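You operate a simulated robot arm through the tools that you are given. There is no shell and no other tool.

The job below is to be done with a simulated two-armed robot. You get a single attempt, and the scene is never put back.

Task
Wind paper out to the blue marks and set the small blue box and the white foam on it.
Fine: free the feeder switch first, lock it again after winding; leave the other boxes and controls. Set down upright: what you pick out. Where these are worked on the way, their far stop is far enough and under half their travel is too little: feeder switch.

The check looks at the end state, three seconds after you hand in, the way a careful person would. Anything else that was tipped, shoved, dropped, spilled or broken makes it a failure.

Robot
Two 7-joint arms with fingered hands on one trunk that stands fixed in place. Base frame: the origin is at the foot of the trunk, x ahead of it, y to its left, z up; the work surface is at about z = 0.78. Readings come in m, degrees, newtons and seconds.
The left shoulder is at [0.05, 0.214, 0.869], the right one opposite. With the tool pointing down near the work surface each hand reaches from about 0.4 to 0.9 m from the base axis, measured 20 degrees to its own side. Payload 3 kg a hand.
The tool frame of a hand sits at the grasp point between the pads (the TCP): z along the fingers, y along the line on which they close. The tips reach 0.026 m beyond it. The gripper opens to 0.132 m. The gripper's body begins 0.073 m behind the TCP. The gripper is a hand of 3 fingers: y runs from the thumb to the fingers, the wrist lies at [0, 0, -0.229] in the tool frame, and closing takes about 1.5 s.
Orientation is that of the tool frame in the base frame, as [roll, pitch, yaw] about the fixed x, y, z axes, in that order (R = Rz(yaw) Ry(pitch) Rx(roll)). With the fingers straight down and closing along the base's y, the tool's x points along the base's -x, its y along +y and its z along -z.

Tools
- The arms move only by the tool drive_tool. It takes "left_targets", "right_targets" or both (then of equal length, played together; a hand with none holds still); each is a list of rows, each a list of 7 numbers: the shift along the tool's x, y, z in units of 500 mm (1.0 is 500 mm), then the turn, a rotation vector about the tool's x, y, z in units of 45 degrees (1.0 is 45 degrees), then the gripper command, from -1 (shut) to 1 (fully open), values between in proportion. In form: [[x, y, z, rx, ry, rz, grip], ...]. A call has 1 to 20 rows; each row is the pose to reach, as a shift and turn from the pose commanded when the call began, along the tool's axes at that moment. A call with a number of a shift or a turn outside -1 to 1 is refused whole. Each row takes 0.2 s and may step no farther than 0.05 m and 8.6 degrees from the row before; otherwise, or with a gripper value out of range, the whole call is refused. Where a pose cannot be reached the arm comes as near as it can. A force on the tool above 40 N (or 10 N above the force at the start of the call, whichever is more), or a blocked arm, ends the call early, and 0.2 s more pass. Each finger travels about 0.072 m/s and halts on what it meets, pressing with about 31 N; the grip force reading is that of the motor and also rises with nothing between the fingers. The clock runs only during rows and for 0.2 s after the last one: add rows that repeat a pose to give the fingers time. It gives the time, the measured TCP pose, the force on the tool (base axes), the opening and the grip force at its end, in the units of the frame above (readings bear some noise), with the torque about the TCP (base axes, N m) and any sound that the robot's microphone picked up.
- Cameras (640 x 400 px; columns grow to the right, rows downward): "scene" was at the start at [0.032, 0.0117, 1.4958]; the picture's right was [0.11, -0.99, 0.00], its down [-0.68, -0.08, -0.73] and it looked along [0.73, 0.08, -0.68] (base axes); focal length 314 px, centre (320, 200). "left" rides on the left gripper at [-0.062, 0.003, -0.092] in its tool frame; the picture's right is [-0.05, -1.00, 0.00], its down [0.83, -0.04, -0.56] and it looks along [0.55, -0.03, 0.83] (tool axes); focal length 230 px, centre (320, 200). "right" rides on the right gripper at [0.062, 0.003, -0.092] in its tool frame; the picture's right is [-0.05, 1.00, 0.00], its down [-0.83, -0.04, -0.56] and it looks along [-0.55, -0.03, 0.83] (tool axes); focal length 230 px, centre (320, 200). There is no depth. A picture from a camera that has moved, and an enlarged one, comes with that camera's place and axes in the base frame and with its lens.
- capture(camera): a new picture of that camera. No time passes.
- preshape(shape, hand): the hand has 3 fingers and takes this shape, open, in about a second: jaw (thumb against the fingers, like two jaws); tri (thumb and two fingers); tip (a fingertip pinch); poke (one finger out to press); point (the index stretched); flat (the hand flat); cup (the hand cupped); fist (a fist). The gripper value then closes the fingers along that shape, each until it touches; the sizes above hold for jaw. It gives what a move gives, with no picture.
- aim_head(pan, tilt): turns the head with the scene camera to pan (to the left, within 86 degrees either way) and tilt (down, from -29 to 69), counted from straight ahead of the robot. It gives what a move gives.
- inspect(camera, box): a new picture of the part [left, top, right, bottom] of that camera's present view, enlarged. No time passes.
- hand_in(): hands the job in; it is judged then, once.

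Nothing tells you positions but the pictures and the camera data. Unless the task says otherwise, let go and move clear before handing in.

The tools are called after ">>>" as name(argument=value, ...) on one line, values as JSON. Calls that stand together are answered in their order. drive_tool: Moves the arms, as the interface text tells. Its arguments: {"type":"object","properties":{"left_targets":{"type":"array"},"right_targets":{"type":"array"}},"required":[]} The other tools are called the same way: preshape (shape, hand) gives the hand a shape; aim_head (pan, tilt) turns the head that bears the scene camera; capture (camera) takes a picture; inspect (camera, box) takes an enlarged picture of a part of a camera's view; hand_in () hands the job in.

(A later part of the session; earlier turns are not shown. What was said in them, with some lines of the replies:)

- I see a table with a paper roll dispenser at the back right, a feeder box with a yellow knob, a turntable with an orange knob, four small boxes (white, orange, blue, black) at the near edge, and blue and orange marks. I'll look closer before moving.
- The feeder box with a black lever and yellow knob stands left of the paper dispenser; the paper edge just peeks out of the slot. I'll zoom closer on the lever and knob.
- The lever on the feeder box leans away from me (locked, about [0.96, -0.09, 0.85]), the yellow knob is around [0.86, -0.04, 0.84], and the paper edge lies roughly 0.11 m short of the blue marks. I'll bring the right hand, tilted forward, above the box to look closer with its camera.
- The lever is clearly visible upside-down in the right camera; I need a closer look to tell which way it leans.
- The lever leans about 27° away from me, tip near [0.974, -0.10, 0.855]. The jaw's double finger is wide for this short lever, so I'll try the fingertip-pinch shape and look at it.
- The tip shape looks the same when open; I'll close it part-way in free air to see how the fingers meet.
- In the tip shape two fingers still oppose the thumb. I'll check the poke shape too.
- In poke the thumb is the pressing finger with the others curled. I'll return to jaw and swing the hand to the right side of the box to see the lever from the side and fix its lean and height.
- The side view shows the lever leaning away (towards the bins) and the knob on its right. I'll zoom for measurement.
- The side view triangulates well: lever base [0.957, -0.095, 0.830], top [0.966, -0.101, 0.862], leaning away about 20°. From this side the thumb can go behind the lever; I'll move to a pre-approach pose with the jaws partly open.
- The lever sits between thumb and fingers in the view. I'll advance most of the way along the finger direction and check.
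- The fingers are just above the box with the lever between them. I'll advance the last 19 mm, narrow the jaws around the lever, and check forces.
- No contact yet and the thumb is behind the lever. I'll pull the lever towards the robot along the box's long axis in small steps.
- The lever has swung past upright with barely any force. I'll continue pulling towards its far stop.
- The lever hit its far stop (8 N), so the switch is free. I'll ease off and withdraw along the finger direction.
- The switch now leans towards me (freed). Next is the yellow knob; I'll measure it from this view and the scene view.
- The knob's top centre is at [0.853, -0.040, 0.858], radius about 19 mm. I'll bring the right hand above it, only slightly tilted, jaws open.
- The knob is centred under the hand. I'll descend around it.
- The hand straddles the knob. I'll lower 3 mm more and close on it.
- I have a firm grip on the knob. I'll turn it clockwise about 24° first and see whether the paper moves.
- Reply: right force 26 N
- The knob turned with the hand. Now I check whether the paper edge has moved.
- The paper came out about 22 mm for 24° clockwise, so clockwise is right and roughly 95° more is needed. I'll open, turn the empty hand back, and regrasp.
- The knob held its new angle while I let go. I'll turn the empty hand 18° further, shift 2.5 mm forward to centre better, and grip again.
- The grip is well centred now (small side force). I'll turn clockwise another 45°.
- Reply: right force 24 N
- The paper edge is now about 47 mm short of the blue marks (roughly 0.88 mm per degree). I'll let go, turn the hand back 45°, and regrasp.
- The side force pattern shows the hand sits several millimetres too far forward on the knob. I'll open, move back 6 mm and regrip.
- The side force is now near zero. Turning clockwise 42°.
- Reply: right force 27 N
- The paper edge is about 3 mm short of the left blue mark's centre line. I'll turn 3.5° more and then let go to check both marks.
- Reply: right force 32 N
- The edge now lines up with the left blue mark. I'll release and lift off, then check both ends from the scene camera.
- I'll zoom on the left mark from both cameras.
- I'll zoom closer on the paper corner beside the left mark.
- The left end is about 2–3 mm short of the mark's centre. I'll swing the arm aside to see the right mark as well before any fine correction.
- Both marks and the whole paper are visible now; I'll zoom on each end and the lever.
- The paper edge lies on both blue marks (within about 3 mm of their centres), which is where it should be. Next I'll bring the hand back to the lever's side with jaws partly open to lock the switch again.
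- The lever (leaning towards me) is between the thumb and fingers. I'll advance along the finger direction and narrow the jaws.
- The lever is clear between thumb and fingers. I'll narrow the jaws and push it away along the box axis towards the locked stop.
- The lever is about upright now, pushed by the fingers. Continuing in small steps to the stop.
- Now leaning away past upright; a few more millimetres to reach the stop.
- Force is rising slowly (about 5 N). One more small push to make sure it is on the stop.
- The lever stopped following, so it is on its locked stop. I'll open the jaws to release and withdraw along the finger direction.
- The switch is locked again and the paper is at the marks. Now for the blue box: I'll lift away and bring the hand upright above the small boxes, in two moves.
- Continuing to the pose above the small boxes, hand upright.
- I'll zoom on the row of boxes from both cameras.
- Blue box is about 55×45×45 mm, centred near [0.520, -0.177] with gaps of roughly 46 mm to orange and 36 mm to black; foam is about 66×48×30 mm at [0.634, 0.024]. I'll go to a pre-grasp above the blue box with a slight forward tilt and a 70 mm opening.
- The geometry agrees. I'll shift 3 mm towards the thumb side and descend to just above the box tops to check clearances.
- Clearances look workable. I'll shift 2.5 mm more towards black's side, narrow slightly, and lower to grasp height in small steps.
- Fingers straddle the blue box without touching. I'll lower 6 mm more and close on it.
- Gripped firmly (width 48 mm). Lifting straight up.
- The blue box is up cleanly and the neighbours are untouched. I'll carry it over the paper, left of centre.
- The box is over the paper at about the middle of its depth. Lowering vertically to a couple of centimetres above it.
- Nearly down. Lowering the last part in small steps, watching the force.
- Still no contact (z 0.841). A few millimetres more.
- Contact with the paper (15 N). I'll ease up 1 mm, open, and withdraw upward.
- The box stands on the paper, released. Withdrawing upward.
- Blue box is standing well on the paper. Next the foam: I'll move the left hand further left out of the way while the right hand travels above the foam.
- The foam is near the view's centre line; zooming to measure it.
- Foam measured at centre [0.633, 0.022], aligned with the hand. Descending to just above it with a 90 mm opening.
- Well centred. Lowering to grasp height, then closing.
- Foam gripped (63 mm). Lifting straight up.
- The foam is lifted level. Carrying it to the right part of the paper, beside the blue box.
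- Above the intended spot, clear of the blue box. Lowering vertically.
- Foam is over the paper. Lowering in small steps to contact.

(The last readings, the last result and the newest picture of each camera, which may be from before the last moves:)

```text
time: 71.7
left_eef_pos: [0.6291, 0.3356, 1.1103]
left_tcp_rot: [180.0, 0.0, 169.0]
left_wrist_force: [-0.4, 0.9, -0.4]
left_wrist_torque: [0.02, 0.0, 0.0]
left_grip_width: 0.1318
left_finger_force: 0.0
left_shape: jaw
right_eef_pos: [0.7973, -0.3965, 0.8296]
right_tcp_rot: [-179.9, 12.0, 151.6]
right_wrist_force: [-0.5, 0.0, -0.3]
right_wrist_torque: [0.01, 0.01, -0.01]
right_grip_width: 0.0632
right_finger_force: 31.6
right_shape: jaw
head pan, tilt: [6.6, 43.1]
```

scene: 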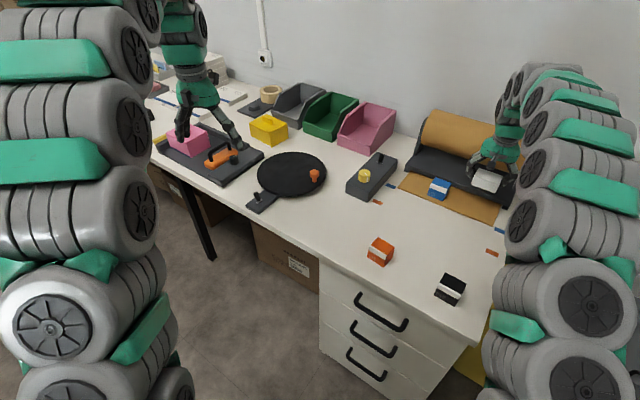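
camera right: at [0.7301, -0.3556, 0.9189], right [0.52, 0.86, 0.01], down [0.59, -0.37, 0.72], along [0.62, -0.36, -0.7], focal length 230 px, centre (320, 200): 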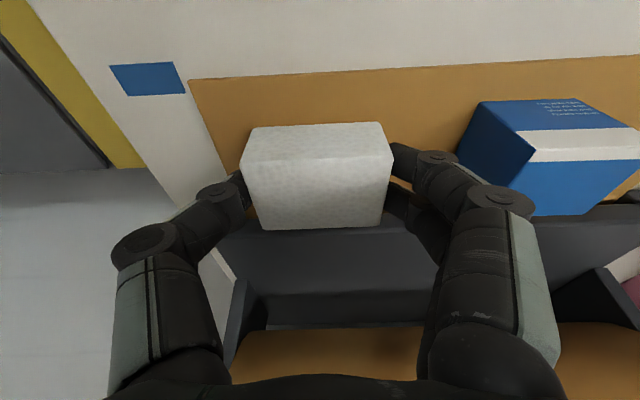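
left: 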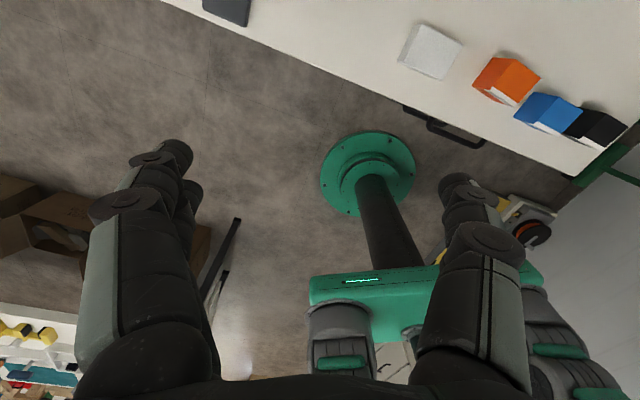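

No contact yet at z 0.830; a few millimetres more.

>>> drive_tool(right_targets=[[0.0006, 0, 0.0029, 0, 0, 0, -0.4], [0.0012, 0, 0.0059, 0, 0, 0, -0.4], [0.0018, 0, 0.0088, 0, 0, 0, -0.4]])

```text
time: 72.5
left_eef_pos: [0.6286, 0.3354, 1.1098]
left_tcp_rot: [180.0, 0.1, 169.0]
left_wrist_force: [0.2, 0.5, 0.0]
left_wrist_torque: [-0.01, -0.03, 0.04]
left_grip_width: 0.1318
left_finger_force: 0.1
left_shape: jaw
right_eef_pos: [0.7983, -0.3963, 0.8253]
right_tcp_rot: [180.0, 12.2, 151.7]
right_wrist_force: [-3.2, -0.1, 13.6]
right_wrist_torque: [-0.11, 0.09, -0.06]
right_grip_width: 0.0627
right_finger_force: 31.5
right_shape: jaw
head pan, tilt: [6.6, 43.1]
```

Contact (14 N). Easing up 1 mm and opening.

>>> drive_tool(right_targets=[[-0.0004, 0, -0.002, 0, 0, 0, -0.4], [-0.0004, 0, -0.002, 0, 0, 0, 0.0], [-0.0004, 0, -0.002, 0, 0, 0, 0.15], [-0.0004, 0, -0.002, 0, 0, 0, 0.15], [-0.0004, 0, -0.002, 0, 0, 0, 0.15]])

>>> capture(camera="right")

```text
time: 73.7
left_eef_pos: [0.6303, 0.3359, 1.1094]
left_tcp_rot: [180.0, 0.0, 169.0]
left_wrist_force: [0.4, 0.5, -0.8]
left_wrist_torque: [-0.01, -0.01, 0.01]
left_grip_width: 0.1322
left_finger_force: 0.0
left_shape: jaw
right_eef_pos: [0.7978, -0.3962, 0.8258]
right_tcp_rot: [180.0, 12.0, 151.7]
right_wrist_force: [0.1, 0.8, -0.3]
right_wrist_torque: [0.02, 0.03, 0.0]
right_grip_width: 0.0752
right_finger_force: 0.1
right_shape: jaw
head pan, tilt: [6.6, 43.1]
```

```text
taken
camera right: at [0.7301, -0.3551, 0.9027], right [0.52, 0.86, 0.01], down [0.59, -0.37, 0.72], along [0.62, -0.36, -0.7], focal length 230 px, centre (320, 200)
```

right: 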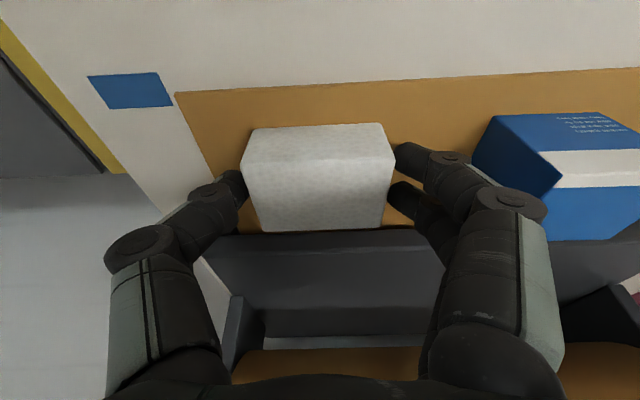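

Both pads are clear of the foam. Withdrawing upward and back to a clear pose.

>>> drive_tool(right_targets=[[0, 0, -0.02, 0, 0, 0, 0.15], [0, 0, -0.06, 0, 0, 0, 0.15], [0, 0, -0.13, 0, 0, 0, 0.15], [0, 0, -0.21, 0, 0, 0, 0.15], [0.06, 0, -0.28, 0, 0, 0, 0.15], [0.13, 0, -0.33, 0, 0, 0, 0.15], [0.21, 0, -0.36, 0, 0, 0, 0.15], [0.29, 0, -0.39, 0, 0, 0, 0.15], [0.37, 0, -0.42, 0, 0, 0, 0.15]])

>>> capture(camera="right")

>>> capture(camera="scene")

```text
time: 75.7
left_eef_pos: [0.6293, 0.3342, 1.11]
left_tcp_rot: [-180.0, 0.0, 169.0]
left_wrist_force: [-0.2, 0.1, 0.3]
left_wrist_torque: [0.03, 0.02, 0.0]
left_grip_width: 0.1319
left_finger_force: 0.0
left_shape: jaw
right_eef_pos: [0.5941, -0.2897, 0.993]
right_tcp_rot: [-180.0, 12.1, 151.8]
right_wrist_force: [0.0, 0.1, -0.5]
right_wrist_torque: [0.06, -0.01, -0.01]
right_grip_width: 0.0752
right_finger_force: 0.0
right_shape: jaw
head pan, tilt: [6.6, 43.1]
```

```text
taken
camera right: at [0.5274, -0.2485, 1.0696], right [0.52, 0.86, 0.01], down [0.59, -0.37, 0.72], along [0.62, -0.36, -0.7], focal length 230 px, centre (320, 200)
```

right: 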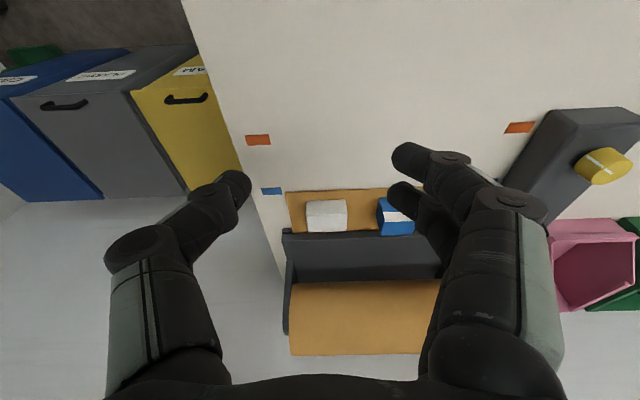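

```text
taken
```

scene: 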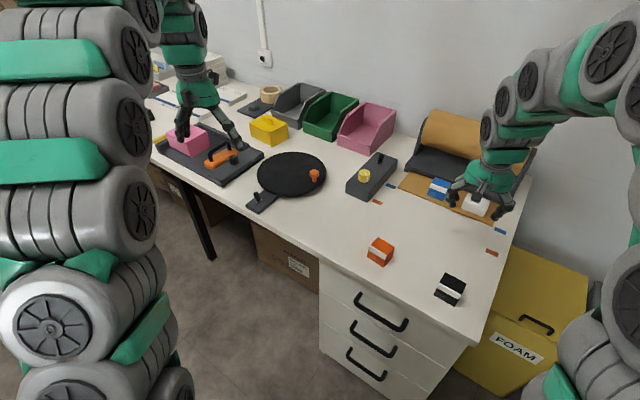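

Both items are on the paper. I'll raise the right hand a bit more out of the way and check everything in detail.

>>> drive_tool(right_targets=[[0.01, -0.02, -0.07, 0, 0, 0, 0.15], [0.02, -0.04, -0.14, 0, 0, 0, 0.15], [0.03, -0.06, -0.21, 0, 0, 0, 0.15], [0.04, -0.08, -0.28, 0, 0, 0, 0.15]])

>>> inspect(camera="scene", box=[340, 140, 540, 260])

>>> inspect(camera="scene", box=[320, 200, 520, 320])

>>> inspect(camera="scene", box=[150, 70, 350, 220])

>>> inspect(camera="right", box=[200, 80, 500, 280])

```text
time: 76.7
left_eef_pos: [0.6288, 0.3357, 1.1092]
left_tcp_rot: [-180.0, -0.1, 169.0]
left_wrist_force: [-0.6, 0.9, -0.4]
left_wrist_torque: [0.01, -0.04, 0.01]
left_grip_width: 0.1319
left_finger_force: 0.1
left_shape: jaw
right_eef_pos: [0.5361, -0.2994, 1.1264]
right_tcp_rot: [-180.0, 12.0, 151.6]
right_wrist_force: [-0.3, -0.3, 0.8]
right_wrist_torque: [0.0, -0.04, -0.02]
right_grip_width: 0.075
right_finger_force: 0.0
right_shape: jaw
head pan, tilt: [6.6, 43.1]
```

```text
3.20 times, centred on (440, 200) of scene
camera zoom: at [0.0319, 0.0117, 1.4958], right [0.11, -0.99, 0.0], down [-0.68, -0.08, -0.73], along [0.73, 0.08, -0.68], focal length 1005 px, centre (-64, 200)
```

zoom: 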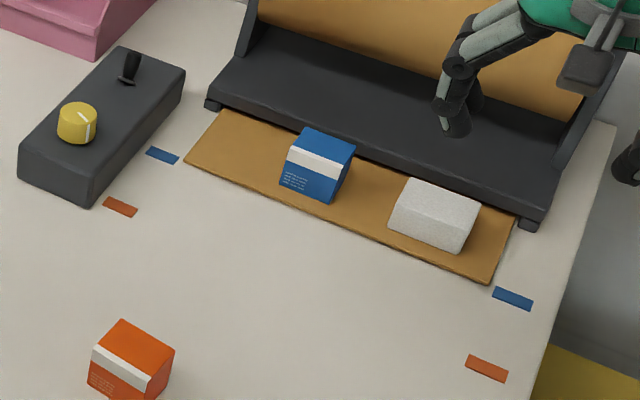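

```text
3.20 times, centred on (420, 260) of scene
camera zoom: at [0.0319, 0.0117, 1.4958], right [0.11, -0.99, 0.0], down [-0.68, -0.08, -0.73], along [0.73, 0.08, -0.68], focal length 1005 px, centre (0, 8)
```

zoom: 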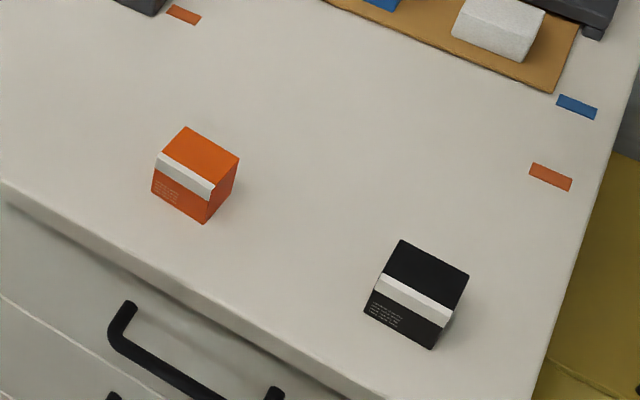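

```text
2.67 times, centred on (250, 145) of scene
camera zoom: at [0.0319, 0.0117, 1.4958], right [0.11, -0.99, 0.0], down [-0.68, -0.08, -0.73], along [0.73, 0.08, -0.68], focal length 837 px, centre (507, 347)
```

zoom: 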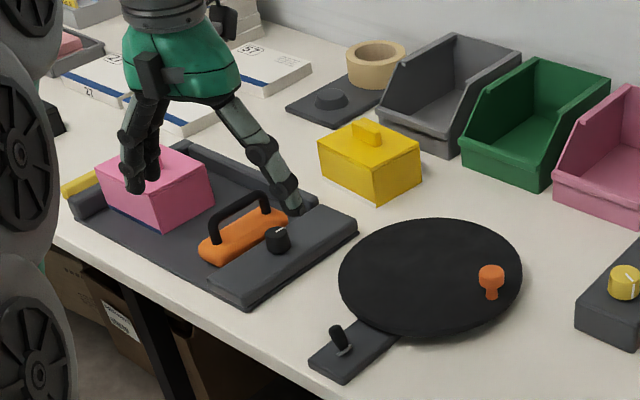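

```text
2.00 times, centred on (350, 180) of right
camera zoom: at [0.4689, -0.2586, 1.2031], right [0.52, 0.86, 0.01], down [0.59, -0.37, 0.72], along [0.62, -0.36, -0.7], focal length 460 px, centre (260, 240)
```

zoom: 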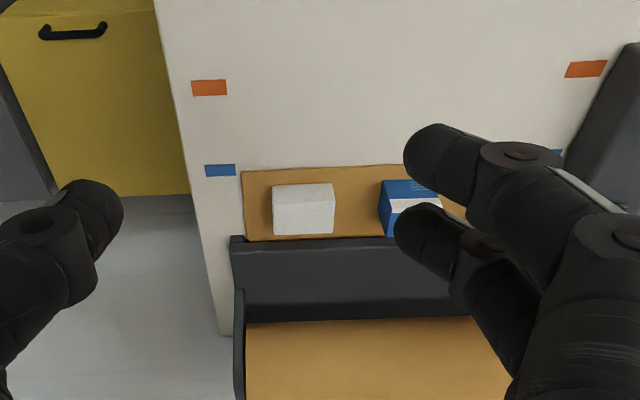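

Neighbouring boxes are where they were. I'll re-check the paper edge against both marks, and the lever, at high zoom.

>>> inspect(camera="scene", box=[380, 170, 428, 206])

>>> inspect(camera="scene", box=[470, 205, 518, 241])

>>> inspect(camera="scene", box=[340, 140, 404, 210])

>>> inspect(camera="scene", box=[420, 170, 500, 230])

```text
11.11 times, centred on (404, 188) of scene
camera zoom: at [0.0319, 0.0117, 1.4958], right [0.11, -0.99, 0.0], down [-0.68, -0.08, -0.73], along [0.73, 0.08, -0.68], focal length 3489 px, centre (-613, 333)
```

zoom: 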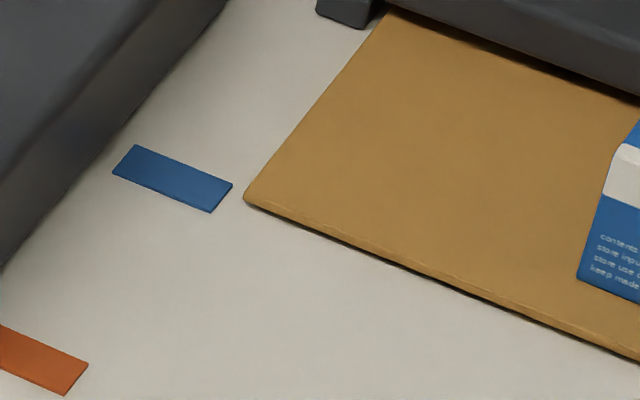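

```text
11.11 times, centred on (494, 223) of scene
camera zoom: at [0.0319, 0.0117, 1.4958], right [0.11, -0.99, 0.0], down [-0.68, -0.08, -0.73], along [0.73, 0.08, -0.68], focal length 3489 px, centre (-1613, -56)
```

zoom: 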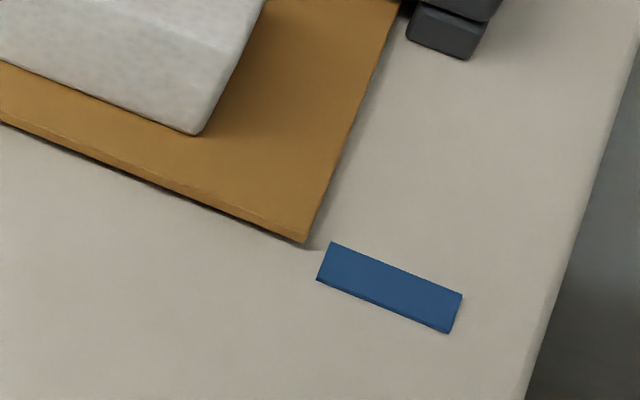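

```text
5.71 times, centred on (372, 175) of scene
camera zoom: at [0.0319, 0.0117, 1.4958], right [0.11, -0.99, 0.0], down [-0.68, -0.08, -0.73], along [0.73, 0.08, -0.68], focal length 1794 px, centre (23, 343)
```

zoom: 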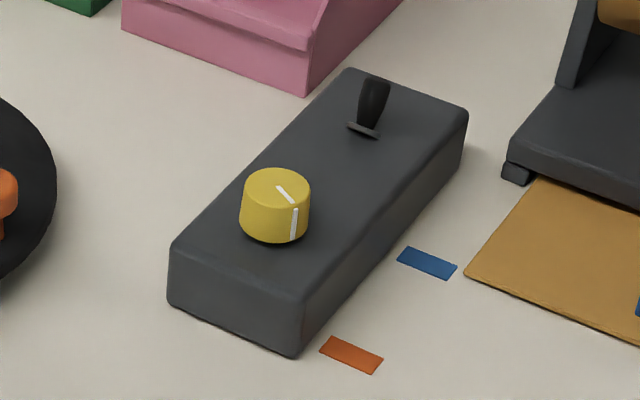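

```text
6.67 times, centred on (460, 200) of scene
camera zoom: at [0.0319, 0.0117, 1.4958], right [0.11, -0.99, 0.0], down [-0.68, -0.08, -0.73], along [0.73, 0.08, -0.68], focal length 2093 px, centre (-613, 200)
```

zoom: 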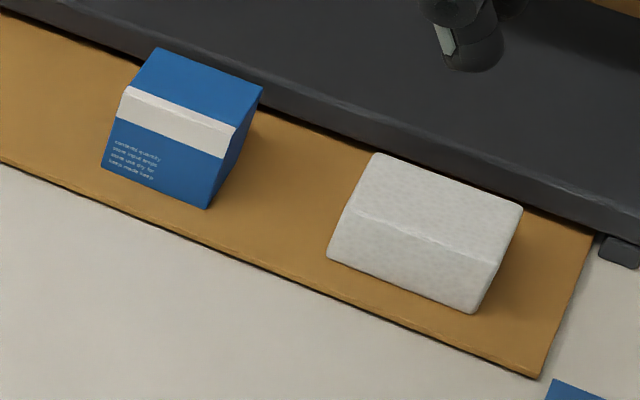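

All in place: the switch is back at its locked stop, the paper edge is on both blue marks (2–4 mm short of their centres), and the blue box and white foam stand upright on the paper. The orange and black boxes haven't moved and both hands are clear, so I'm handing in.

>>> hand_in()

```text
The job is handed in.
```

The paper is wound out to the blue marks, and the small blue box and the white foam stand upright on it. I've handed the job in; the check gave no verdict back.

- **Feeder switch:** I pulled it to its far stop before winding. After winding I pushed it back to the locked stop, and it now leans as it did at the start.
- **Paper:** it took about 115° of clockwise turn on the yellow knob, in three grips. The front edge lies on both marks. Measured from the pictures, it is about 2 mm short of the left mark's centre and about 4 mm short of the right one's.
- **Blue box and foam:** each was set down until it touched the paper, then released. The box is left of the middle and the foam to its right, both fully on the paper.
- **Everything else:** the orange and black boxes are where they were, and I used no other controls. I moved the left hand about 15 cm further left to make room. Both hands are empty and clear of the table.
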